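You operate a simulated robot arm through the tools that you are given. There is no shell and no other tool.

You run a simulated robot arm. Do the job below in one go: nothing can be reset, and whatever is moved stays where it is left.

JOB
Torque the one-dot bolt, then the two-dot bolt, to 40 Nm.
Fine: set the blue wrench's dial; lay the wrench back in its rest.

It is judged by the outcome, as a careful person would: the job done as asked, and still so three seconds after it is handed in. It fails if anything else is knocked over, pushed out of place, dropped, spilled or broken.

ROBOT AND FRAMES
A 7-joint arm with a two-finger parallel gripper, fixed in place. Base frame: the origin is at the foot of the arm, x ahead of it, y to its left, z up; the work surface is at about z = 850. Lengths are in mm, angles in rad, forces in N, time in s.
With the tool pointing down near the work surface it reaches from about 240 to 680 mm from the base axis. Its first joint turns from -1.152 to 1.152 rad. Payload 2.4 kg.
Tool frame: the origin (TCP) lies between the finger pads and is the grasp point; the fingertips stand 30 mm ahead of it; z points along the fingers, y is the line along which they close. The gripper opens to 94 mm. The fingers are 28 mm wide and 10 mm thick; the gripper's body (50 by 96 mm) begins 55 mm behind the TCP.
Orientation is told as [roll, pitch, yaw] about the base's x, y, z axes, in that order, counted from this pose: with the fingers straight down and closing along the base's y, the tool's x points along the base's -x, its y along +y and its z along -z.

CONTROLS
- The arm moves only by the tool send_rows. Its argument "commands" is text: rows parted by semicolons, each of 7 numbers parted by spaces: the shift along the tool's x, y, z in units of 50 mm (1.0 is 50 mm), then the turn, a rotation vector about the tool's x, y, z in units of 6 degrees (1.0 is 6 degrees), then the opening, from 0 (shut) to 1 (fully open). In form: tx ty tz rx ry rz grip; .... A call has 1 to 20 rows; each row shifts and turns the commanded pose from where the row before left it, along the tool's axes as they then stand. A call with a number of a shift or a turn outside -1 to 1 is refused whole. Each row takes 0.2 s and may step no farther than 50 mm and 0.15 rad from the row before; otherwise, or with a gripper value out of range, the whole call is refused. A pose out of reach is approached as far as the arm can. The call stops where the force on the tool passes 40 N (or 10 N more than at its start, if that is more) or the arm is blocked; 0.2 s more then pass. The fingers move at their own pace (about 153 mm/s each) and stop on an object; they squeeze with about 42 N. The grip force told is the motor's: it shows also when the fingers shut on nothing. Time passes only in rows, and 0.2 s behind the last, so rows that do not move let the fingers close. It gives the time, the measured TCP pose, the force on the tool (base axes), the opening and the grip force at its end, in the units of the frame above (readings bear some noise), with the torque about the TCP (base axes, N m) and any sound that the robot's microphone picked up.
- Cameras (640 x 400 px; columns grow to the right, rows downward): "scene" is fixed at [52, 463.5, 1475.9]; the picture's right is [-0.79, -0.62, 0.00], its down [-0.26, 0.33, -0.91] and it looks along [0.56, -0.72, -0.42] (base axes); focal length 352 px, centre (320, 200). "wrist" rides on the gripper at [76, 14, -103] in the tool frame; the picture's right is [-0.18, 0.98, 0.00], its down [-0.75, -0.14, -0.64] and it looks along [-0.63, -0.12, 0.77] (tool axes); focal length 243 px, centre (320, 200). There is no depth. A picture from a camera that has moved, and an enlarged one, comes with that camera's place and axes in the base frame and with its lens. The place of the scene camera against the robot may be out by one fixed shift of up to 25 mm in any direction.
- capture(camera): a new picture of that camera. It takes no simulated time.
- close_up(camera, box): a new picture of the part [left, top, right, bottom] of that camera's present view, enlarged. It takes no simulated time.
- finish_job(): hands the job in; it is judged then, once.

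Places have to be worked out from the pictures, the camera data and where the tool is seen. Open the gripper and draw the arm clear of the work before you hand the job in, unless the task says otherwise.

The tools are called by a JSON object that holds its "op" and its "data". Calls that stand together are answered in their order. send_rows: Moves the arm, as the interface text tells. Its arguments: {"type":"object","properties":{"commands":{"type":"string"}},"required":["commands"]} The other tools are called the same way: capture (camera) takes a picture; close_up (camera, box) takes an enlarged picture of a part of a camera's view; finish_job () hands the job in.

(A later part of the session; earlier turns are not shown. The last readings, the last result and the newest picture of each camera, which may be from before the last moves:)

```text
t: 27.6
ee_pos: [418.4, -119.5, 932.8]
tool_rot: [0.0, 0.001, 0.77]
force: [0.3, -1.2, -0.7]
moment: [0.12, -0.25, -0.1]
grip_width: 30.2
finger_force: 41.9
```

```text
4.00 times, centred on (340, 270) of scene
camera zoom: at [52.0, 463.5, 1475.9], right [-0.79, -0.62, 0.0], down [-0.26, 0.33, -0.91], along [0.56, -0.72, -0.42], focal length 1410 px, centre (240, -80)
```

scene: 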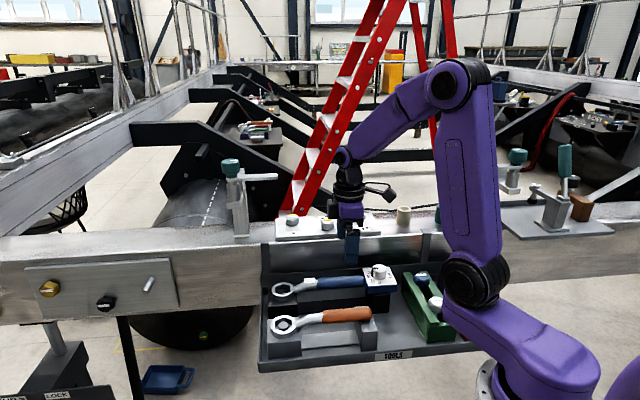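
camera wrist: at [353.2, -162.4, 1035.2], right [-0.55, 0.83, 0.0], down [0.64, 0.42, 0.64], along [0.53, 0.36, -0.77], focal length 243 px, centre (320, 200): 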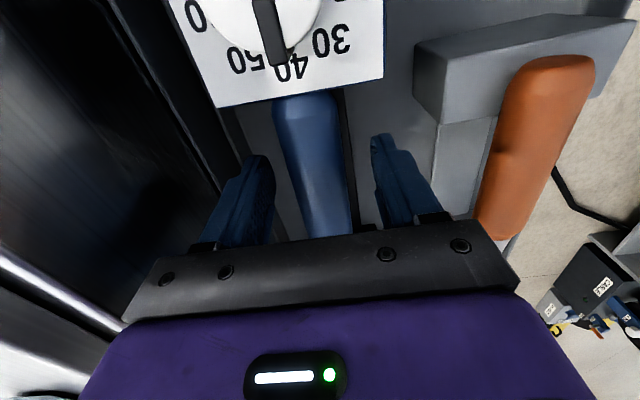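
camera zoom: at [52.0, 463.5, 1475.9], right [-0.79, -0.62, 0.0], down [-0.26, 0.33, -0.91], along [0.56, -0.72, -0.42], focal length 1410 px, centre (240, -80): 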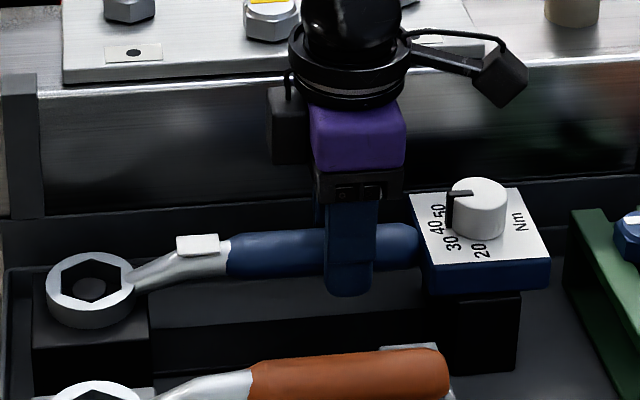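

Handle gripped at 30.2 mm. I lift 25 mm slowly and check that the wrench stays level.

{"op": "send_rows", "data": {"commands": "0 0 -0.1 0 0 0 0; 0 0 -0.1 0 0 0 0; 0 0 -0.15 0 0 0 0; 0 0 -0.15 0 0 0 0; 0 0 0 0 0 0 0"}}

{"op": "close_up", "data": {"camera": "scene", "box": [260, 220, 420, 320]}}

{"op": "capture", "data": {"camera": "wrist"}}

```text
t: 28.8
ee_pos: [418.4, -119.7, 958.5]
tool_rot: [-0.001, 0.0, 0.773]
force: [0.4, -0.2, -5.4]
moment: [0.09, -0.11, -0.02]
grip_width: 29.9
finger_force: 42.2
```

```text
4.00 times, centred on (340, 270) of scene
camera zoom: at [52.1, 463.5, 1475.9], right [-0.79, -0.62, 0.0], down [-0.26, 0.33, -0.91], along [0.56, -0.72, -0.42], focal length 1410 px, centre (240, -80)
```

zoom: 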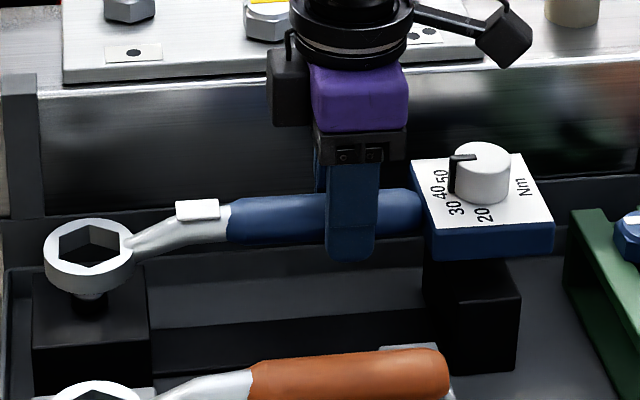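

```text
taken
camera wrist: at [353.5, -162.7, 1060.9], right [-0.55, 0.83, 0.0], down [0.64, 0.42, 0.64], along [0.53, 0.36, -0.77], focal length 243 px, centre (320, 200)
```

wrist: 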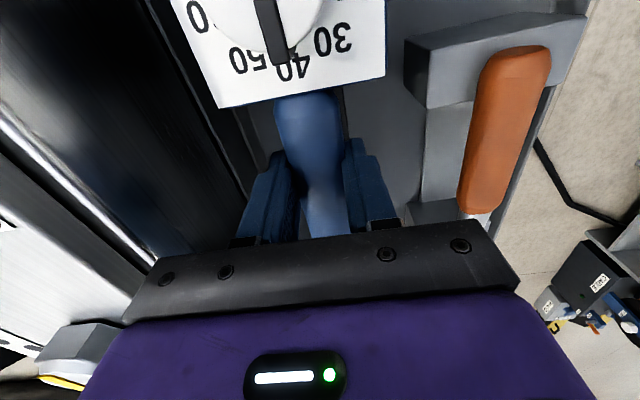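

Wrench lifted (about 5.4 N), staying level. I lift further to clear everything and inspect the ring's underside and the tilt.

{"op": "send_rows", "data": {"commands": "0 0 -0.4 0 0 0 0; 0 0 -0.6 0 0 0 0; 0 0 -0.6 0 0 0 0; 0 0 -0.6 0 0 0 0; 0 0 -0.5 0 0 0 0; 0 0 0 0 0 0 0"}}

{"op": "close_up", "data": {"camera": "scene", "box": [260, 150, 420, 250]}}

{"op": "close_up", "data": {"camera": "scene", "box": [260, 230, 420, 330]}}

```text
t: 30.2
ee_pos: [417.8, -120.1, 1093.8]
tool_rot: [0.001, -0.001, 0.772]
force: [0.0, -1.0, -6.0]
moment: [0.11, -0.13, 0.0]
grip_width: 30.0
finger_force: 41.7
```

```text
4.00 times, centred on (340, 200) of scene
camera zoom: at [52.1, 463.5, 1475.9], right [-0.79, -0.62, 0.0], down [-0.26, 0.33, -0.91], along [0.56, -0.72, -0.42], focal length 1410 px, centre (240, 200)
```

zoom: 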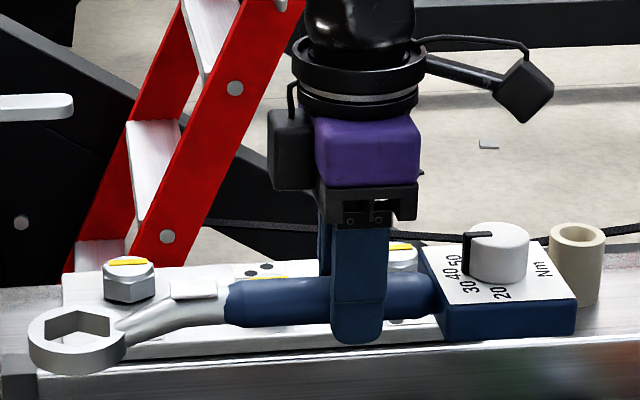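

```text
4.00 times, centred on (340, 280) of scene
camera zoom: at [52.1, 463.5, 1475.9], right [-0.79, -0.62, 0.0], down [-0.26, 0.33, -0.91], along [0.56, -0.72, -0.42], focal length 1410 px, centre (240, -120)
```

zoom: 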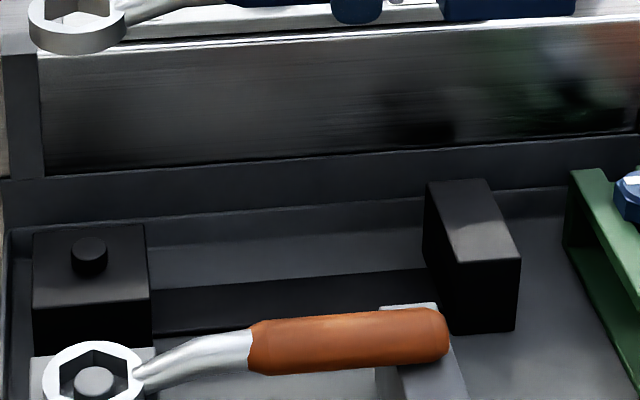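

Only the ring, neck, handle and dial box hang from the gripper, and all are level. I'll raise a bit more, swing to yaw ≈ -14° so the handle will cross the beam edge away from bolt 2, and approach above bolt 1.

{"op": "send_rows", "data": {"commands": "0 0 -0.6 0 0 0 0; 0 0 0 0 0 0.9 0; 0 0 0 0 0 0.98 0; 0 0 0 0 0 0.98 0; 0 0 0 0 0 0.98 0; 0 0 0 0 0 0.98 0; 0 0 0 0 0 0.98 0; 0 0 0 0 0 0.98 0; 0 0 0 0 0 0.98 0; 0 0 0 0 0 0.98 0; 0 0 0 0 0 0.98 0; -0.32 0.28 0 0 0 0 0; -0.32 0.29 0 0 0 0 0; 0 0 0 0 0 0 0"}}

{"op": "capture", "data": {"camera": "wrist"}}

{"op": "capture", "data": {"camera": "scene"}}

{"op": "close_up", "data": {"camera": "scene", "box": [250, 140, 410, 240]}}

```text
t: 33.2
ee_pos: [456.2, -99.0, 1123.3]
tool_rot: [0.002, -0.001, -0.247]
force: [-0.4, 0.4, -5.2]
moment: [-0.06, -0.19, -0.03]
grip_width: 29.9
finger_force: 41.7
```

```text
taken
camera wrist: at [385.8, -67.0, 1225.4], right [0.42, 0.91, 0.0], down [0.7, -0.32, 0.64], along [0.58, -0.27, -0.77], focal length 243 px, centre (320, 200)
```

wrist: 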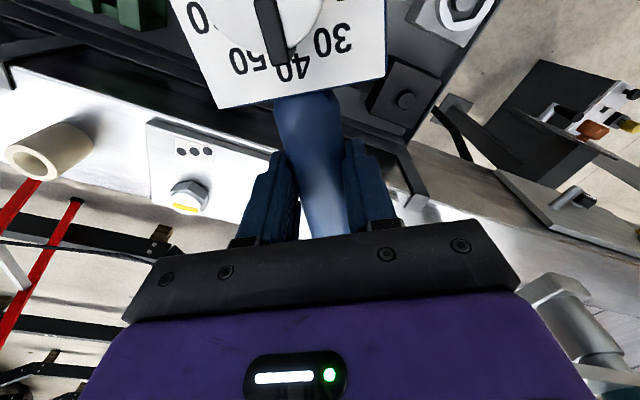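

```text
taken
```

scene: 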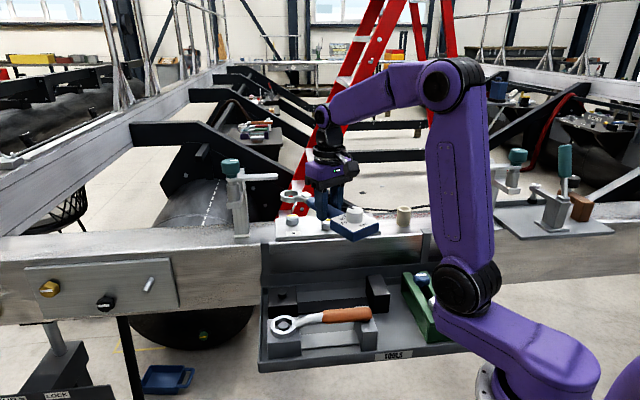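

```text
4.00 times, centred on (330, 190) of scene
camera zoom: at [52.1, 463.5, 1475.9], right [-0.79, -0.62, 0.0], down [-0.26, 0.33, -0.91], along [0.56, -0.72, -0.42], focal length 1410 px, centre (280, 240)
```

zoom: 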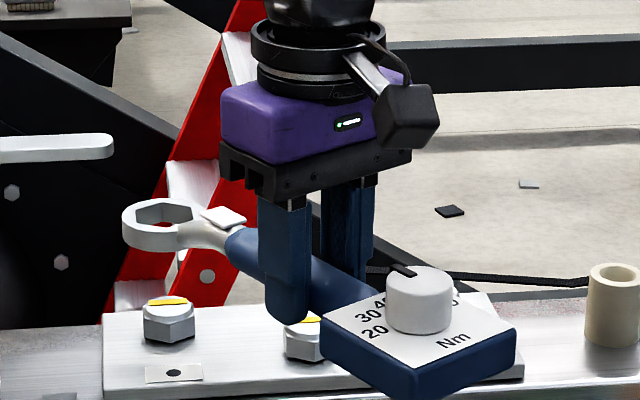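

The ring hangs roughly above bolt 1. I take higher-magnification views of the ring and bolt for exact alignment.

{"op": "close_up", "data": {"camera": "scene", "box": [252, 182, 332, 232]}}

{"op": "close_up", "data": {"camera": "wrist", "box": [140, 120, 268, 200]}}

```text
8.00 times, centred on (292, 207) of scene
camera zoom: at [52.1, 463.5, 1475.9], right [-0.79, -0.62, 0.0], down [-0.26, 0.33, -0.91], along [0.56, -0.72, -0.42], focal length 2819 px, centre (544, 144)
```

zoom: 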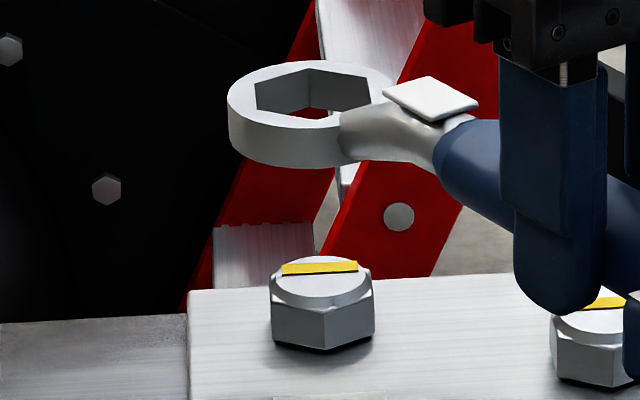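

```text
5.00 times, centred on (204, 160) of wrist
camera zoom: at [385.8, -67.0, 1225.4], right [0.42, 0.91, 0.0], down [0.7, -0.32, 0.64], along [0.58, -0.27, -0.77], focal length 1213 px, centre (900, 400)
```

zoom: 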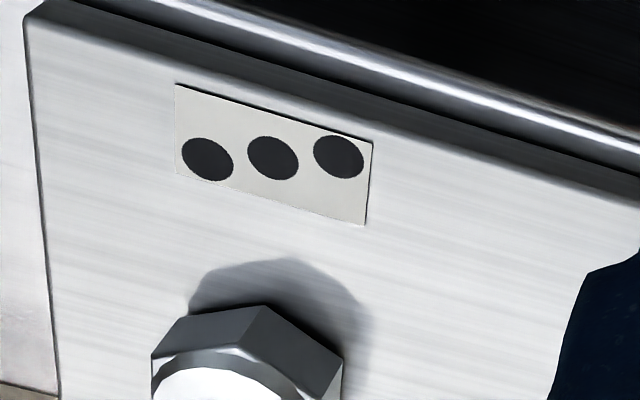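

The ring and bolt hexes match in angle (both ≈ 15° mod 60°) and are nearly aligned laterally. I lower 35 mm for a finer comparison.

{"op": "send_rows", "data": {"commands": "-0.012 0.02 0.2 0 0 0 0; 0 0 0.2 0 0 0 0; 0 0 0.2 0 0 0 0; 0 0 0.1 0 0 0 0; 0 0 0 0 0 0 0"}}

{"op": "close_up", "data": {"camera": "scene", "box": [260, 190, 324, 230]}}

{"op": "close_up", "data": {"camera": "scene", "box": [270, 180, 398, 260]}}

```text
t: 34.4
ee_pos: [456.4, -99.1, 1088.2]
tool_rot: [0.0, 0.002, -0.246]
force: [-0.4, 0.3, -6.4]
moment: [0.0, -0.16, 0.01]
grip_width: 30.3
finger_force: 42.0
```

```text
10.00 times, centred on (292, 210) of scene
camera zoom: at [52.1, 463.5, 1475.9], right [-0.79, -0.62, 0.0], down [-0.26, 0.33, -0.91], along [0.56, -0.72, -0.42], focal length 3524 px, centre (600, 100)
```

zoom: 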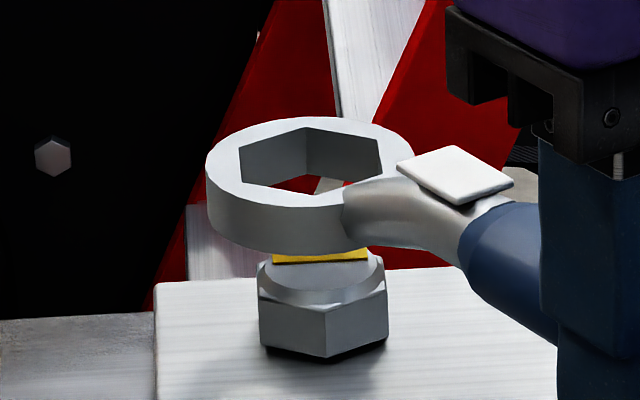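

```text
5.00 times, centred on (334, 220) of scene
camera zoom: at [52.1, 463.5, 1475.9], right [-0.79, -0.62, 0.0], down [-0.26, 0.33, -0.91], along [0.56, -0.72, -0.42], focal length 1762 px, centre (250, 100)
```

zoom: 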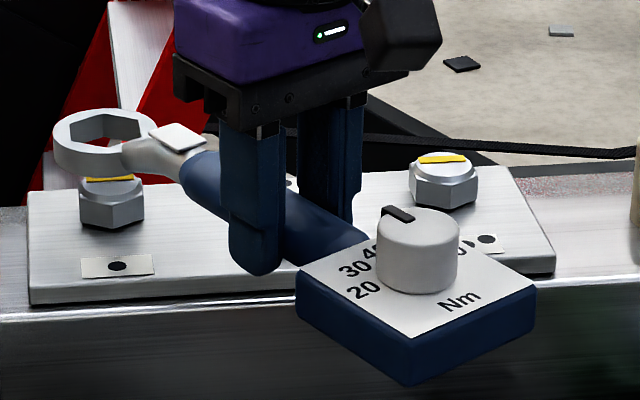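

Still a gap of roughly 13–17 mm between the ring's underside and the bolt top. I lower 10 mm, then creep down watching the moment.

{"op": "send_rows", "data": {"commands": "0 0 0.1 0 0 0 0; 0 0 0.1 0 0 0 0; 0 0 0 0 0 0 0"}}

{"op": "close_up", "data": {"camera": "scene", "box": [260, 190, 324, 230]}}

```text
t: 35.2
ee_pos: [458.0, -99.0, 1078.1]
tool_rot: [-0.001, -0.001, -0.245]
force: [0.4, -0.1, -5.4]
moment: [-0.04, -0.16, 0.01]
grip_width: 30.3
finger_force: 41.9
```

```text
10.00 times, centred on (292, 210) of scene
camera zoom: at [52.1, 463.5, 1475.9], right [-0.79, -0.62, 0.0], down [-0.26, 0.33, -0.91], along [0.56, -0.72, -0.42], focal length 3524 px, centre (600, 100)
```

zoom: 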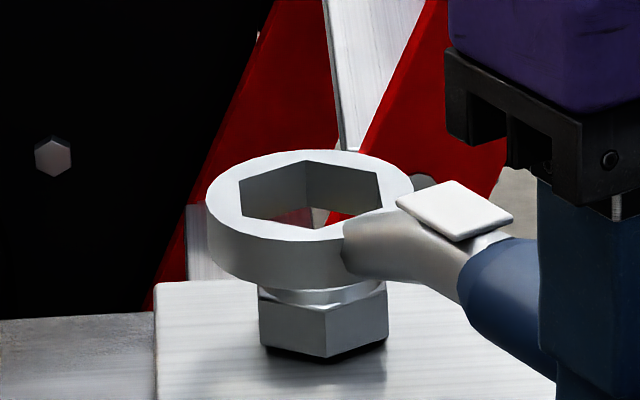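

No contact yet. I creep down 3 mm in 1 mm steps.

{"op": "send_rows", "data": {"commands": "0 0 0.02 0 0 0 0; 0 0 0.02 0 0 0 0; 0 0 0.02 0 0 0 0; 0 0 0 0 0 0 0"}}

{"op": "send_rows", "data": {"commands": "0 0 0.02 0 0 0 0; 0 0 0 0 0 0 0"}}

{"op": "send_rows", "data": {"commands": "0 0 0.02 0 0 0 0; 0 0 0 0 0 0 0"}}

```text
t: 36.2
ee_pos: [457.7, -98.0, 1074.6]
tool_rot: [0.0, -0.001, -0.245]
force: [0.0, 0.2, -5.9]
moment: [-0.08, -0.15, -0.04]
grip_width: 30.1
finger_force: 42.1
```

```text
t: 36.8
ee_pos: [458.3, -99.3, 1074.8]
tool_rot: [0.001, 0.0, -0.246]
force: [0.2, 0.0, -5.5]
moment: [-0.03, -0.16, 0.02]
grip_width: 30.3
finger_force: 42.1
```

```text
t: 37.4
ee_pos: [457.4, -99.3, 1073.4]
tool_rot: [-0.001, 0.001, -0.246]
force: [-1.2, 0.0, -6.0]
moment: [-0.02, -0.15, -0.01]
grip_width: 29.9
finger_force: 42.4
```

No contact after 5 mm. I look again.

{"op": "close_up", "data": {"camera": "scene", "box": [260, 190, 324, 230]}}

```text
10.00 times, centred on (292, 210) of scene
camera zoom: at [52.1, 463.5, 1475.9], right [-0.79, -0.62, 0.0], down [-0.26, 0.33, -0.91], along [0.56, -0.72, -0.42], focal length 3524 px, centre (600, 100)
```

zoom: 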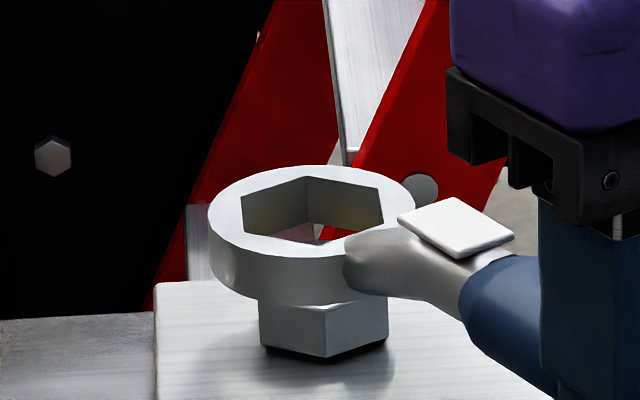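

The ring seems about to meet the bolt, and about 1.4 mm too far left. I zoom in more to measure centre and hex angle.

{"op": "close_up", "data": {"camera": "scene", "box": [276, 204, 308, 224]}}

{"op": "close_up", "data": {"camera": "scene", "box": [276, 210, 308, 230]}}

```text
16.00 times, centred on (292, 214) of scene
camera zoom: at [52.1, 463.5, 1475.9], right [-0.79, -0.62, 0.0], down [-0.26, 0.33, -0.91], along [0.56, -0.72, -0.42], focal length 5638 px, centre (768, -24)
```

zoom: 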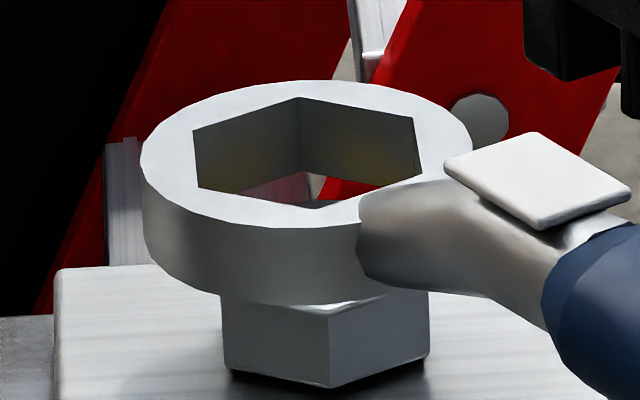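

```text
16.00 times, centred on (292, 220) of scene
camera zoom: at [52.1, 463.5, 1475.9], right [-0.79, -0.62, 0.0], down [-0.26, 0.33, -0.91], along [0.56, -0.72, -0.42], focal length 5638 px, centre (768, -120)
```

zoom: 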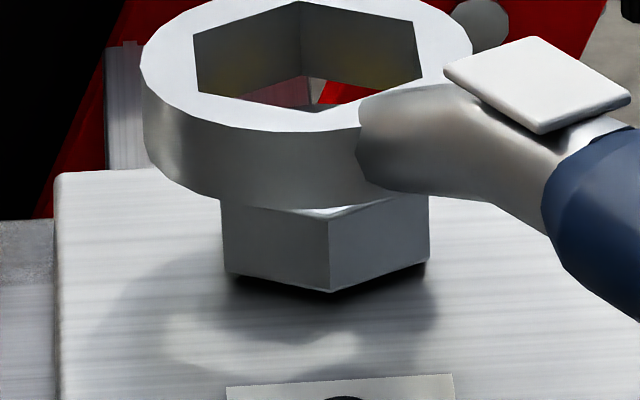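

Hex angles match (both 3.6° off the camera axis), and the ring is about 2 mm too far left in the picture. I shift it right and continue creeping down.

{"op": "send_rows", "data": {"commands": "0.026 -0.033 0 0 0 0 0; 0 0 0.02 0 0 0 0; 0 0 0 0 0 0 0"}}

{"op": "send_rows", "data": {"commands": "0 0 0.02 0 0 0 0; 0 0 0 0 0 0 0"}}

{"op": "send_rows", "data": {"commands": "0 0 0.02 0 0 0 0; 0 0 0 0 0 0 0"}}

{"op": "close_up", "data": {"camera": "scene", "box": [276, 206, 308, 226]}}

```text
t: 38.2
ee_pos: [455.1, -100.3, 1072.8]
tool_rot: [0.001, 0.0, -0.246]
force: [0.4, -0.8, -6.0]
moment: [-0.06, -0.16, 0.01]
grip_width: 30.1
finger_force: 42.0
```

```text
t: 38.8
ee_pos: [455.6, -99.7, 1071.2]
tool_rot: [0.0, -0.001, -0.245]
force: [0.0, 0.1, -5.9]
moment: [-0.03, -0.15, 0.0]
grip_width: 30.3
finger_force: 42.0
```

```text
t: 39.4
ee_pos: [455.5, -100.1, 1071.1]
tool_rot: [0.0, -0.001, -0.244]
force: [-0.1, 0.1, -5.4]
moment: [-0.06, -0.16, -0.01]
grip_width: 30.2
finger_force: 41.9
```

```text
16.00 times, centred on (292, 216) of scene
camera zoom: at [52.1, 463.5, 1475.9], right [-0.79, -0.62, 0.0], down [-0.26, 0.33, -0.91], along [0.56, -0.72, -0.42], focal length 5638 px, centre (768, -56)
```

zoom: 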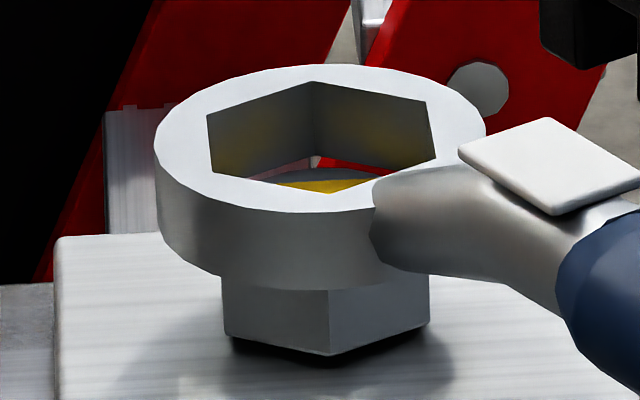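

Now the bolt's top with its yellow stripe is visible through the ring, so it's well centred. I keep creeping down.

{"op": "send_rows", "data": {"commands": "0 0 0.02 0 0 0 0; 0 0 0 0 0 0 0"}}

{"op": "send_rows", "data": {"commands": "0 0 0.02 0 0 0 0; 0 0 0 0 0 0 0"}}

{"op": "close_up", "data": {"camera": "scene", "box": [276, 206, 308, 226]}}

```text
t: 40.0
ee_pos: [456.3, -101.0, 1069.2]
tool_rot: [-0.001, -0.001, -0.247]
force: [0.0, -0.7, -5.7]
moment: [-0.02, -0.16, 0.03]
grip_width: 30.2
finger_force: 42.1
```

```text
t: 40.6
ee_pos: [455.4, -101.0, 1068.4]
tool_rot: [0.001, 0.0, -0.245]
force: [0.8, 0.4, -6.2]
moment: [-0.04, -0.17, 0.01]
grip_width: 30.1
finger_force: 41.8
```

```text
16.00 times, centred on (292, 216) of scene
camera zoom: at [52.1, 463.5, 1475.9], right [-0.79, -0.62, 0.0], down [-0.26, 0.33, -0.91], along [0.56, -0.72, -0.42], focal length 5638 px, centre (768, -56)
```

zoom: 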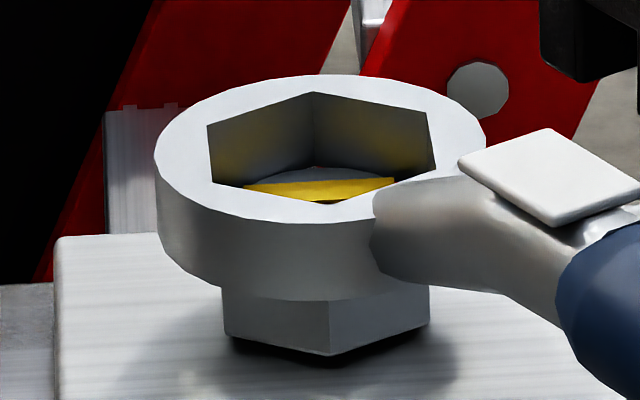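

Still free, with bolt head rising into the ring. I continue in 1 mm steps.

{"op": "send_rows", "data": {"commands": "0 0 0.02 0 0 0 0; 0 0 0.02 0 0 0 0; 0 0 0 0 0 0 0"}}

{"op": "send_rows", "data": {"commands": "0 0 0.02 0 0 0 0; 0 0 0.02 0 0 0 0; 0 0 0 0 0 0 0"}}

{"op": "close_up", "data": {"camera": "scene", "box": [276, 206, 308, 226]}}

```text
t: 41.4
ee_pos: [455.3, -100.0, 1066.5]
tool_rot: [-0.001, -0.001, -0.245]
force: [0.0, 0.5, -5.5]
moment: [-0.04, -0.14, -0.01]
grip_width: 30.3
finger_force: 42.2
```

```text
t: 42.2
ee_pos: [455.0, -100.0, 1064.9]
tool_rot: [0.001, 0.0, -0.247]
force: [0.1, -0.5, -6.2]
moment: [-0.01, -0.15, -0.01]
grip_width: 30.2
finger_force: 42.1
```

```text
16.00 times, centred on (292, 216) of scene
camera zoom: at [52.1, 463.5, 1475.9], right [-0.79, -0.62, 0.0], down [-0.26, 0.33, -0.91], along [0.56, -0.72, -0.42], focal length 5638 px, centre (768, -56)
```

zoom: 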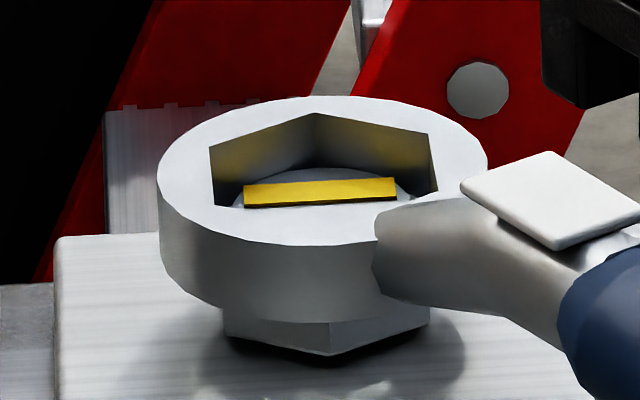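

The ring now encloses the head freely. I lower further toward the plate in 1 mm steps.

{"op": "send_rows", "data": {"commands": "0 0 0.02 0 0 0 0; 0 0 0.02 0 0 0 0; 0 0 0.02 0 0 0 0; 0 0 0.02 0 0 0 0; 0 0 0 0 0 0 0"}}

{"op": "send_rows", "data": {"commands": "0 0 0.02 0 0 0 0; 0 0 0.02 0 0 0 0; 0 0 0.02 0 0 0 0; 0 0 0 0 0 0 0"}}

{"op": "close_up", "data": {"camera": "scene", "box": [276, 206, 308, 226]}}

{"op": "close_up", "data": {"camera": "scene", "box": [270, 180, 398, 260]}}

```text
t: 43.4
ee_pos: [456.1, -100.2, 1060.7]
tool_rot: [0.0, -0.005, -0.248]
force: [3.8, -0.9, -0.7]
moment: [-0.28, -1.08, -0.14]
grip_width: 29.9
finger_force: 42.3
```

```text
t: 44.4
ee_pos: [456.4, -100.0, 1057.7]
tool_rot: [0.0, -0.003, -0.246]
force: [7.5, -4.5, 1.3]
moment: [-0.41, -1.41, -0.2]
grip_width: 30.0
finger_force: 42.5
```

```text
16.00 times, centred on (292, 216) of scene
camera zoom: at [52.2, 463.4, 1475.9], right [-0.79, -0.62, 0.0], down [-0.26, 0.33, -0.91], along [0.56, -0.72, -0.42], focal length 5638 px, centre (768, -56)
```

zoom: 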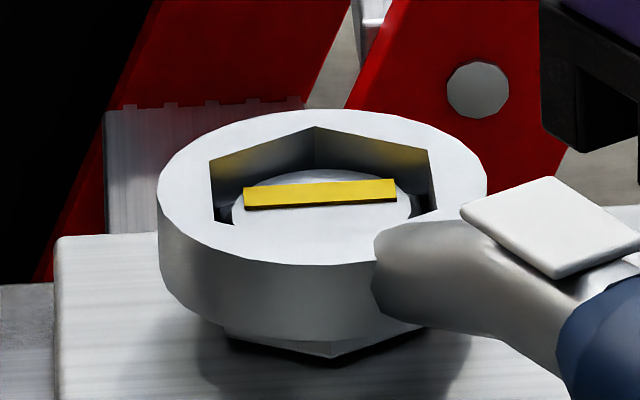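

```text
5.00 times, centred on (334, 220) of scene
camera zoom: at [52.2, 463.4, 1475.9], right [-0.79, -0.62, 0.0], down [-0.26, 0.33, -0.91], along [0.56, -0.72, -0.42], focal length 1762 px, centre (250, 100)
```

zoom: 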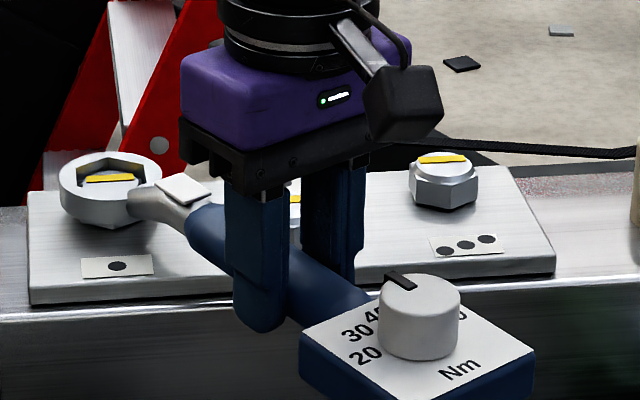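

Contact: the moment rose to about 1.4 Nm while the ring sits roughly 8 mm above the plate. I look from the wrist and closer in the scene to see what touches.

{"op": "capture", "data": {"camera": "wrist"}}

{"op": "close_up", "data": {"camera": "scene", "box": [270, 200, 350, 250]}}

{"op": "close_up", "data": {"camera": "wrist", "box": [240, 80, 400, 240]}}

```text
taken
camera wrist: at [385.5, -68.0, 1159.6], right [0.42, 0.91, 0.0], down [0.69, -0.32, 0.64], along [0.59, -0.27, -0.77], focal length 243 px, centre (320, 200)
```

wrist: 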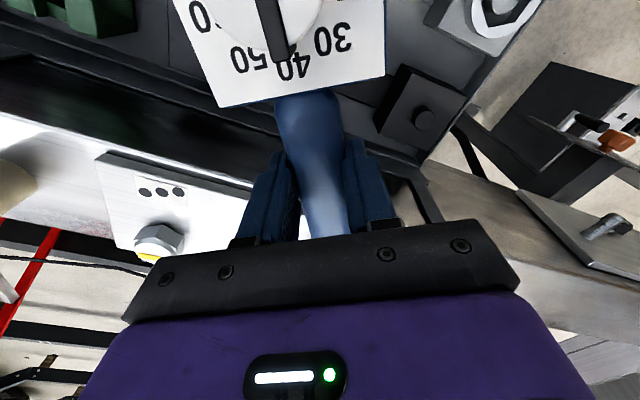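

```text
8.00 times, centred on (310, 225) of scene
camera zoom: at [52.2, 463.4, 1475.9], right [-0.79, -0.62, 0.0], down [-0.26, 0.33, -0.91], along [0.56, -0.72, -0.42], focal length 2819 px, centre (400, 0)
```

zoom: 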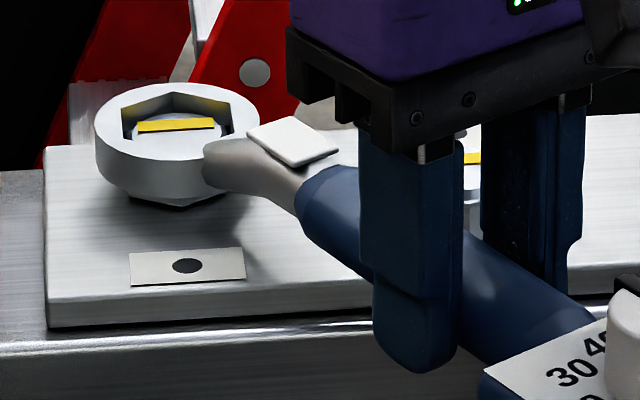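

```text
2.50 times, centred on (320, 160) of wrist
camera zoom: at [385.5, -68.0, 1159.6], right [0.42, 0.91, 0.0], down [0.69, -0.32, 0.64], along [0.59, -0.27, -0.77], focal length 606 px, centre (320, 300)
```

zoom: 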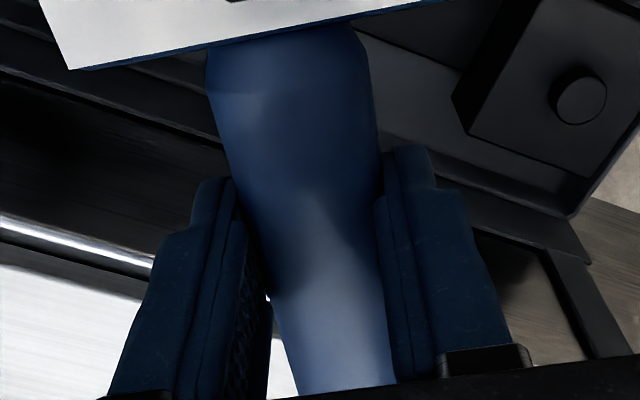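

Lateral force (+x, -y) suggests the ring sits about 2 mm too near the camera and its wall rides on the bolt's edge. I back up 6 mm, shift by (+1.5, -1.3) mm and check the forces.

{"op": "send_rows", "data": {"commands": "0 0 -0.06 0 0 0 0; 0 0 -0.06 0 0 0 0; 0 0 0 0 0 0 0"}}

{"op": "close_up", "data": {"camera": "scene", "box": [276, 206, 308, 226]}}

```text
t: 45.2
ee_pos: [452.0, -100.1, 1062.3]
tool_rot: [0.0, 0.007, -0.244]
force: [-0.1, -0.4, -6.0]
moment: [-0.03, -0.16, -0.01]
grip_width: 30.0
finger_force: 42.3
```

```text
16.00 times, centred on (292, 216) of scene
camera zoom: at [52.1, 463.5, 1475.9], right [-0.79, -0.62, 0.0], down [-0.26, 0.33, -0.91], along [0.56, -0.72, -0.42], focal length 5638 px, centre (768, -56)
```

zoom: 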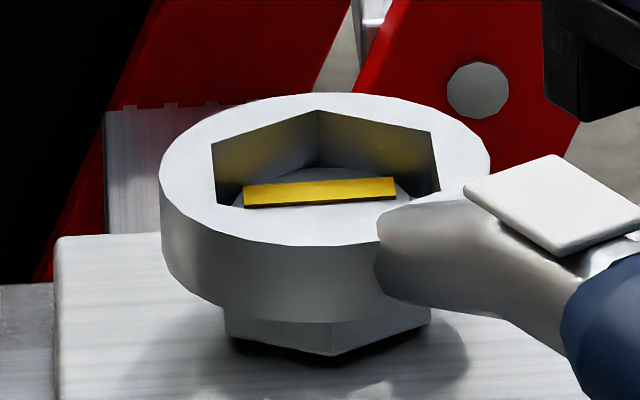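

Contact is relieved. I let it settle and read the pose again.

{"op": "send_rows", "data": {"commands": "0 0 0 0 0 0 0; 0 0 0 0 0 0 0"}}

{"op": "capture", "data": {"camera": "wrist"}}

{"op": "close_up", "data": {"camera": "scene", "box": [270, 200, 350, 250]}}

```text
t: 45.8
ee_pos: [455.6, -101.5, 1062.2]
tool_rot: [0.0, -0.001, -0.248]
force: [-0.5, -0.4, -4.7]
moment: [-0.03, -0.13, 0.0]
grip_width: 30.2
finger_force: 42.0
```

```text
taken
camera wrist: at [385.1, -67.7, 1166.0], right [0.42, 0.91, 0.0], down [0.7, -0.32, 0.64], along [0.58, -0.27, -0.77], focal length 243 px, centre (320, 200)
```

wrist: 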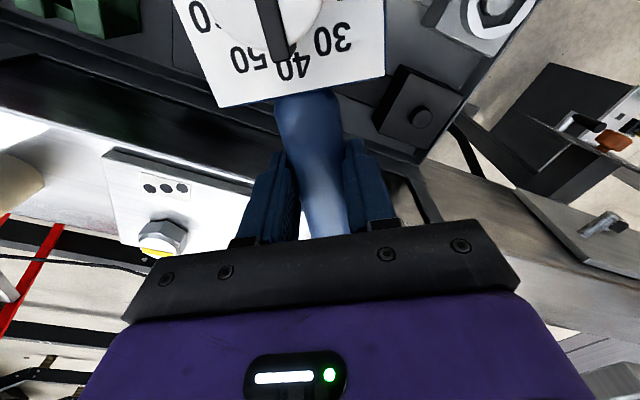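

```text
8.00 times, centred on (310, 225) of scene
camera zoom: at [52.1, 463.5, 1475.9], right [-0.79, -0.62, 0.0], down [-0.26, 0.33, -0.91], along [0.56, -0.72, -0.42], focal length 2819 px, centre (400, 0)
```

zoom: 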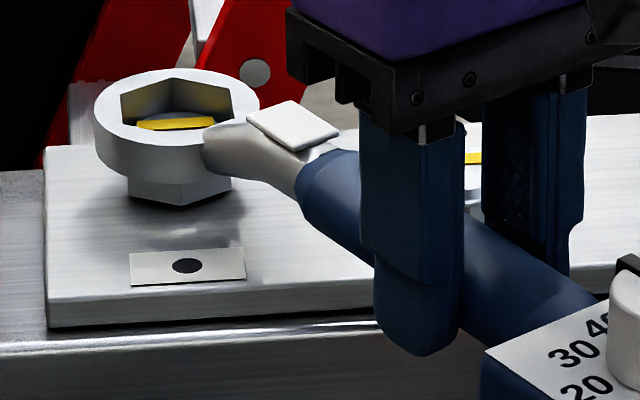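

The wrench has pitched about 2° ring-up in the grip. I raise 4 mm, pitch the tool to level it, and shift the ring slightly away from the camera.

{"op": "send_rows", "data": {"commands": "0 0 -0.08 0 0 0 0; -0.028 -0.0136 0 0 0.16 0 0; 0 0 0 0 0.16 0 0; 0 0 0 0 0 0 0; 0 0 0 0 0 0 0"}}

{"op": "close_up", "data": {"camera": "scene", "box": [276, 206, 308, 226]}}

{"op": "close_up", "data": {"camera": "scene", "box": [270, 190, 398, 270]}}

```text
t: 47.0
ee_pos: [457.7, -101.2, 1069.0]
tool_rot: [0.001, 0.034, -0.245]
force: [-0.9, 0.2, -4.7]
moment: [-0.04, -0.16, -0.03]
grip_width: 30.1
finger_force: 42.4
```

```text
16.00 times, centred on (292, 216) of scene
camera zoom: at [52.1, 463.5, 1475.9], right [-0.79, -0.62, 0.0], down [-0.26, 0.33, -0.91], along [0.56, -0.72, -0.42], focal length 5638 px, centre (768, -56)
```

zoom: 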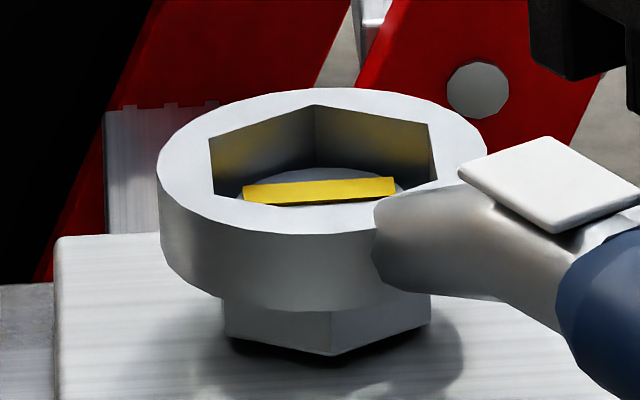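

```text
5.00 times, centred on (334, 230) of scene
camera zoom: at [52.1, 463.5, 1475.9], right [-0.79, -0.62, 0.0], down [-0.26, 0.33, -0.91], along [0.56, -0.72, -0.42], focal length 1762 px, centre (250, 50)
```

zoom: 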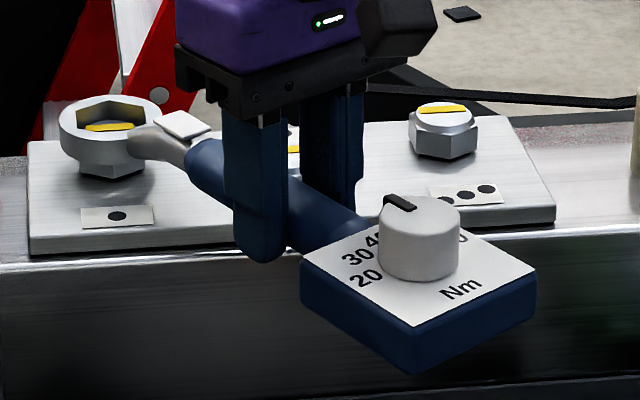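

Wrench is leveled by the tool pitch of 0.034 rad. I creep down again, reading after each step.

{"op": "send_rows", "data": {"commands": "0 0 0.03 0 0 0 0; 0 0 0 0 0 0 0; 0 0 0 0 0 0 0"}}

{"op": "send_rows", "data": {"commands": "0 0 0.03 0 0 0 0; 0 0 0 0 0 0 0; 0 0 0 0 0 0 0"}}

{"op": "send_rows", "data": {"commands": "0 0 0.02 0 0 0 0; 0 0 0 0 0 0 0; 0 0 0 0 0 0 0"}}

{"op": "close_up", "data": {"camera": "scene", "box": [276, 206, 308, 226]}}

```text
t: 47.8
ee_pos: [456.6, -100.1, 1066.4]
tool_rot: [0.0, 0.033, -0.246]
force: [-0.5, -0.6, -5.6]
moment: [-0.04, -0.13, 0.01]
grip_width: 30.0
finger_force: 41.2
```

```text
t: 48.6
ee_pos: [456.1, -101.7, 1063.9]
tool_rot: [0.001, 0.034, -0.246]
force: [1.6, 0.5, -5.2]
moment: [-0.04, -0.27, 0.03]
grip_width: 30.0
finger_force: 41.8
```

```text
t: 49.4
ee_pos: [457.1, -102.2, 1063.5]
tool_rot: [-0.001, 0.034, -0.247]
force: [2.4, 0.1, -3.1]
moment: [-0.11, -0.54, 0.03]
grip_width: 30.2
finger_force: 41.8
```

```text
16.00 times, centred on (292, 216) of scene
camera zoom: at [52.1, 463.5, 1475.9], right [-0.79, -0.62, 0.0], down [-0.26, 0.33, -0.91], along [0.56, -0.72, -0.42], focal length 5638 px, centre (768, -56)
```

zoom: 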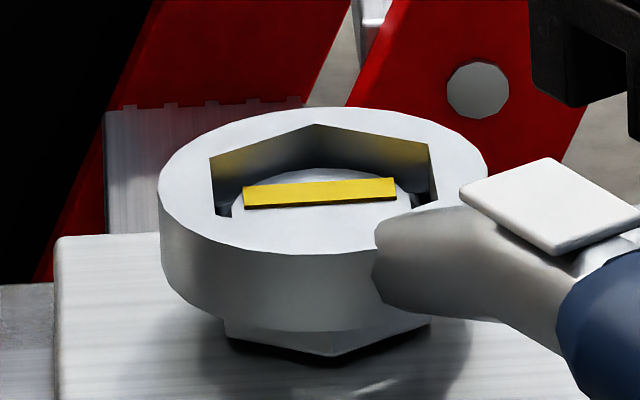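

Light contact again at the same depth, with the bolt pushing the ring toward +x. I nudge the ring 1 mm along the wrench axis and compare.

{"op": "send_rows", "data": {"commands": "-0.02 0 0 0 0 0 0; 0 0 0 0 0 0 0; 0 0 0 0 0 0 0"}}

{"op": "send_rows", "data": {"commands": "-0.02 0 0 0 0 0 0; 0 0 0 0 0 0 0; 0 0 0 0 0 0 0"}}

```text
t: 50.2
ee_pos: [456.8, -101.4, 1063.3]
tool_rot: [-0.001, 0.037, -0.246]
force: [0.2, 0.0, -4.3]
moment: [-0.04, -0.18, -0.01]
grip_width: 30.3
finger_force: 42.1
```

```text
t: 51.0
ee_pos: [459.3, -101.6, 1064.3]
tool_rot: [0.0, 0.033, -0.246]
force: [-0.1, -0.2, -5.3]
moment: [0.01, -0.17, -0.01]
grip_width: 30.2
finger_force: 42.0
```

The contact vanished, so it was misaligned along the axis. I lower further.

{"op": "send_rows", "data": {"commands": "0 0 0.03 0 0 0 0; 0 0 0 0 0 0 0; 0 0 0 0 0 0 0"}}

{"op": "send_rows", "data": {"commands": "0 0 0.03 0 0 0 0; 0 0 0 0 0 0 0; 0 0 0 0 0 0 0"}}

{"op": "close_up", "data": {"camera": "scene", "box": [276, 206, 308, 226]}}

```text
t: 51.8
ee_pos: [457.4, -101.6, 1062.3]
tool_rot: [-0.001, 0.033, -0.246]
force: [-0.1, -0.4, -5.4]
moment: [-0.06, -0.16, -0.02]
grip_width: 30.0
finger_force: 42.0
```

```text
t: 52.6
ee_pos: [458.1, -102.9, 1060.5]
tool_rot: [0.0, 0.033, -0.247]
force: [0.1, 0.7, -5.1]
moment: [0.0, -0.16, 0.0]
grip_width: 30.1
finger_force: 42.1
```

```text
16.00 times, centred on (292, 216) of scene
camera zoom: at [52.1, 463.5, 1475.9], right [-0.79, -0.62, 0.0], down [-0.26, 0.33, -0.91], along [0.56, -0.72, -0.42], focal length 5638 px, centre (768, -56)
```

zoom: 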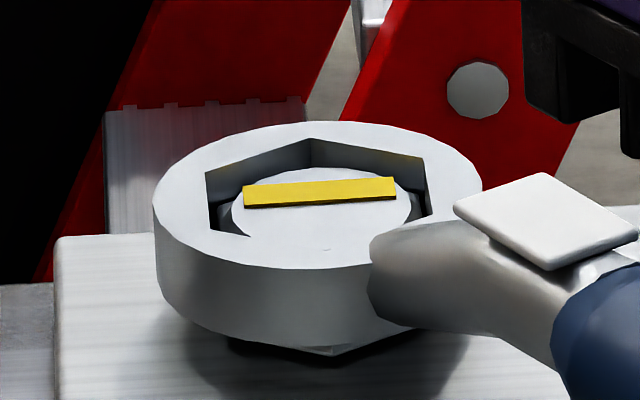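

Now free at a lower depth; the ring is about 1 mm left of centre. I correct a little and go on down.

{"op": "send_rows", "data": {"commands": "0.01 -0.0126 0 0 0 0 0; 0 0 0.03 0 0 0 0; 0 0 0 0 0 0 0; 0 0 0 0 0 0 0"}}

{"op": "send_rows", "data": {"commands": "0 0 0.03 0 0 0 0; 0 0 0 0 0 0 0; 0 0 0 0 0 0 0"}}

{"op": "send_rows", "data": {"commands": "0 0 0.03 0 0 0 0; 0 0 0 0 0 0 0; 0 0 0 0 0 0 0"}}

{"op": "close_up", "data": {"camera": "scene", "box": [276, 206, 308, 226]}}

```text
t: 53.6
ee_pos: [458.5, -101.4, 1059.6]
tool_rot: [0.0, 0.034, -0.246]
force: [-0.5, -0.7, -5.3]
moment: [-0.04, -0.15, -0.02]
grip_width: 30.0
finger_force: 42.7
```

```text
t: 54.4
ee_pos: [459.4, -101.0, 1057.6]
tool_rot: [-0.002, 0.033, -0.246]
force: [-0.6, 0.2, -5.2]
moment: [-0.05, -0.15, -0.01]
grip_width: 30.1
finger_force: 41.7
```

```text
t: 55.2
ee_pos: [458.5, -102.4, 1057.6]
tool_rot: [0.0, 0.032, -0.246]
force: [-0.5, 0.0, -5.3]
moment: [-0.05, -0.14, 0.0]
grip_width: 30.1
finger_force: 42.2
```

```text
16.00 times, centred on (292, 216) of scene
camera zoom: at [52.1, 463.5, 1475.9], right [-0.79, -0.62, 0.0], down [-0.26, 0.33, -0.91], along [0.56, -0.72, -0.42], focal length 5638 px, centre (768, -56)
```

zoom: 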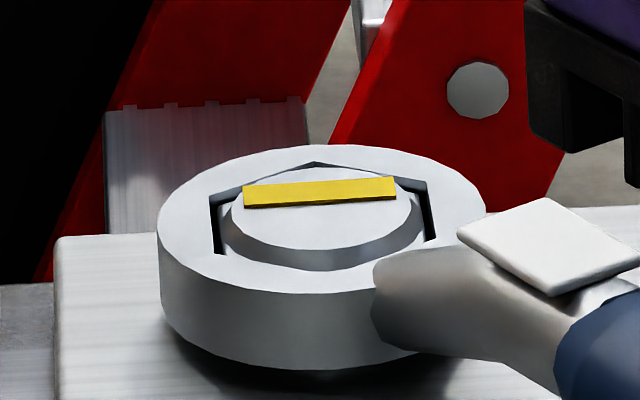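

The ring is seated around the hex with its top below the bolt's top, centred and about 2 mm above the plate. I begin turning clockwise about the bolt axis, 3° first, and watch force and sound.

{"op": "send_rows", "data": {"commands": "-0.001 0.081 0 -0.0084 0 0.25 0; -0.001 0.081 0 -0.0084 0 0.25 0; 0 0 0 0 0 0 0; 0 0 0 0 0 0 0"}}

```text
t: 56.2
ee_pos: [460.0, -95.5, 1056.2]
tool_rot: [0.0, 0.032, -0.299]
force: [1.2, -0.9, -4.6]
moment: [-0.1, -0.3, -0.03]
grip_width: 29.7
finger_force: 42.1
```

Only slight force so far (taking up the play). I continue 3° more.

{"op": "send_rows", "data": {"commands": "-0.001 0.081 0 -0.0084 0 0.25 0; -0.001 0.081 0 -0.0084 0 0.25 0; 0 0 0 0 0 0 0; 0 0 0 0 0 0 0"}}

{"op": "close_up", "data": {"camera": "scene", "box": [276, 206, 308, 226]}}

```text
t: 57.2
ee_pos: [462.7, -87.8, 1056.7]
tool_rot: [0.001, 0.033, -0.353]
force: [4.9, -2.1, -5.9]
moment: [-0.13, -0.24, -0.07]
grip_width: 30.0
finger_force: 41.5
```

```text
16.00 times, centred on (292, 216) of scene
camera zoom: at [52.2, 463.4, 1475.9], right [-0.79, -0.62, 0.0], down [-0.26, 0.33, -0.91], along [0.56, -0.72, -0.42], focal length 5638 px, centre (768, -56)
```

zoom: 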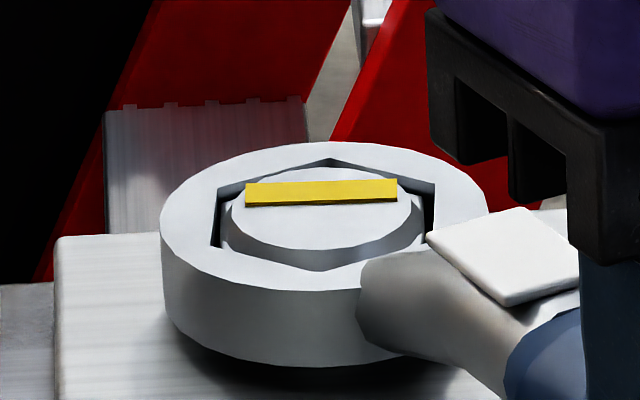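

The stripe shows the bolt is turning with low resistance. I correct 0.5 mm toward the bolt and continue 9° clockwise.

{"op": "send_rows", "data": {"commands": "-0.011 0.081 0 -0.0084 0 0.25 0; -0.001 0.081 0 -0.0084 0 0.25 0; -0.001 0.081 0 -0.0084 0 0.25 0; -0.001 0.081 0 -0.0084 0 0.25 0; -0.001 0.081 0 -0.0084 0 0.25 0; -0.001 0.081 0 -0.0084 0 0.25 0; 0 0 0 0 0 0 0; 0 0 0 0 0 0 0"}}

{"op": "close_up", "data": {"camera": "scene", "box": [276, 206, 308, 226]}}

```text
t: 59.0
ee_pos: [472.9, -65.0, 1055.1]
tool_rot: [0.0, 0.035, -0.51]
force: [5.1, -4.4, -6.0]
moment: [-0.2, -0.3, -0.14]
grip_width: 29.8
finger_force: 42.1
```

```text
16.00 times, centred on (292, 216) of scene
camera zoom: at [52.2, 463.4, 1475.9], right [-0.79, -0.62, 0.0], down [-0.26, 0.33, -0.91], along [0.56, -0.72, -0.42], focal length 5638 px, centre (768, -56)
```

zoom: 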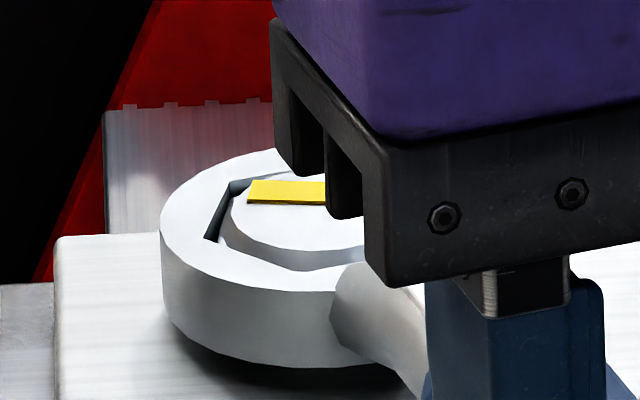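

Bolt keeps turning with low torque; the radial force is about 6.6 N, so I shift 1 mm toward the bolt and continue 9°.

{"op": "send_rows", "data": {"commands": "-0.021 0.081 0 -0.0084 0 0.25 0; -0.001 0.081 0 -0.0084 0 0.25 0; -0.001 0.081 0 -0.0084 0 0.25 0; -0.001 0.081 0 -0.0084 0 0.25 0; -0.001 0.081 0 -0.0084 0 0.25 0; -0.001 0.081 0 -0.0084 0 0.25 0; 0 0 0 0 0 0 0; 0 0 0 0 0 0 0"}}

{"op": "close_up", "data": {"camera": "scene", "box": [260, 180, 388, 260]}}

```text
t: 60.8
ee_pos: [486.9, -46.1, 1055.6]
tool_rot: [-0.001, 0.034, -0.665]
force: [-8.0, 3.8, -8.1]
moment: [0.21, 0.34, -0.18]
grip_width: 30.0
finger_force: 42.2
```

```text
5.00 times, centred on (324, 220) of scene
camera zoom: at [51.9, 463.6, 1475.8], right [-0.79, -0.62, 0.0], down [-0.26, 0.33, -0.91], along [0.56, -0.72, -0.42], focal length 1762 px, centre (300, 100)
```

zoom: 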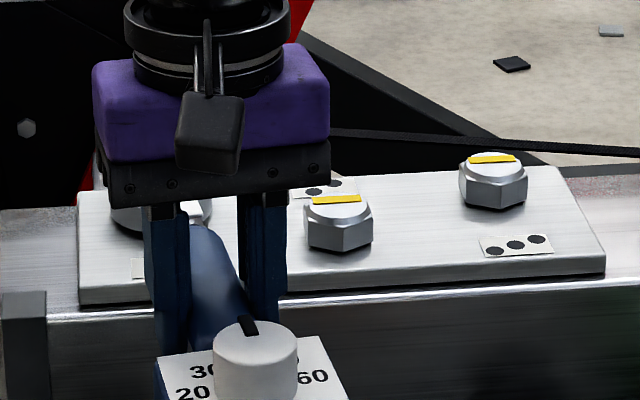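

Radial force flipped, so I back off 0.6 mm and go on 9° more.

{"op": "send_rows", "data": {"commands": "0.012 0.081 0 -0.0084 0 0.25 0; -0.001 0.081 0 -0.0084 0 0.25 0; -0.001 0.081 0 -0.0084 0 0.25 0; -0.001 0.081 0 -0.0084 0 0.25 0; -0.001 0.081 0 -0.0084 0 0.25 0; -0.001 0.081 0 -0.0084 0 0.25 0; 0 0 0 0 0 0 0; 0 0 0 0 0 0 0"}}

```text
t: 62.6
ee_pos: [503.8, -28.0, 1056.3]
tool_rot: [0.0, 0.034, -0.823]
force: [-10.3, 6.7, -8.2]
moment: [0.32, 0.4, -0.37]
grip_width: 30.3
finger_force: 41.9
```

Still little torque on the bolt. I back off 1 mm radially and continue 9°.

{"op": "send_rows", "data": {"commands": "0.02 0.081 0 -0.0084 0 0.25 0; -0.001 0.081 0 -0.0084 0 0.25 0; -0.001 0.081 0 -0.0084 0 0.25 0; -0.001 0.081 0 -0.0084 0 0.25 0; -0.001 0.081 0 -0.0084 0 0.25 0; -0.001 0.081 0 -0.0084 0 0.25 0; 0 0 0 0 0 0 0; 0 0 0 0 0 0 0"}}

{"op": "capture", "data": {"camera": "scene"}}

```text
t: 64.4
ee_pos: [521.8, -12.1, 1055.9]
tool_rot: [0.0, 0.032, -0.979]
force: [-1.2, -0.9, -4.2]
moment: [-0.21, -0.08, -0.21]
grip_width: 30.3
finger_force: 41.7
```

```text
taken
```

scene: 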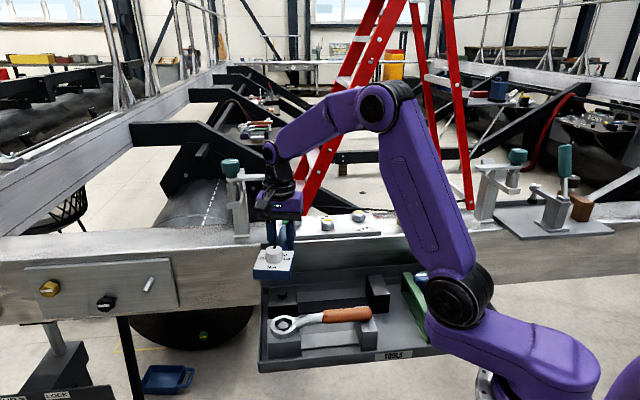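

The bolt still turns freely (42° so far). I continue another 9°.

{"op": "send_rows", "data": {"commands": "-0.001 0.081 0 -0.0084 0 0.25 0; -0.001 0.081 0 -0.0084 0 0.25 0; -0.001 0.081 0 -0.0084 0 0.25 0; -0.001 0.081 0 -0.0084 0 0.25 0; -0.001 0.081 0 -0.0084 0 0.25 0; -0.001 0.081 0 -0.0084 0 0.25 0; 0 0 0 0 0 0 0; 0 0 0 0 0 0 0"}}

{"op": "close_up", "data": {"camera": "scene", "box": [200, 130, 360, 290]}}

```text
t: 66.2
ee_pos: [543.3, -2.0, 1056.8]
tool_rot: [-0.001, 0.034, -1.136]
force: [2.0, -1.6, -4.6]
moment: [-0.36, -0.15, 0.07]
grip_width: 29.9
finger_force: 41.2
```

```text
2.50 times, centred on (280, 210) of scene
camera zoom: at [52.1, 463.5, 1475.9], right [-0.79, -0.62, 0.0], down [-0.26, 0.33, -0.91], along [0.56, -0.72, -0.42], focal length 881 px, centre (420, 175)
```

zoom: 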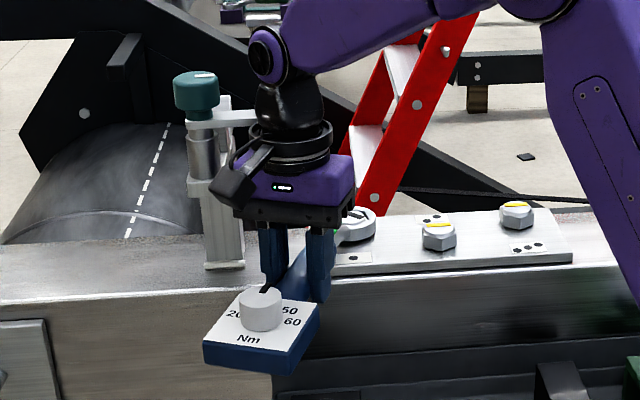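

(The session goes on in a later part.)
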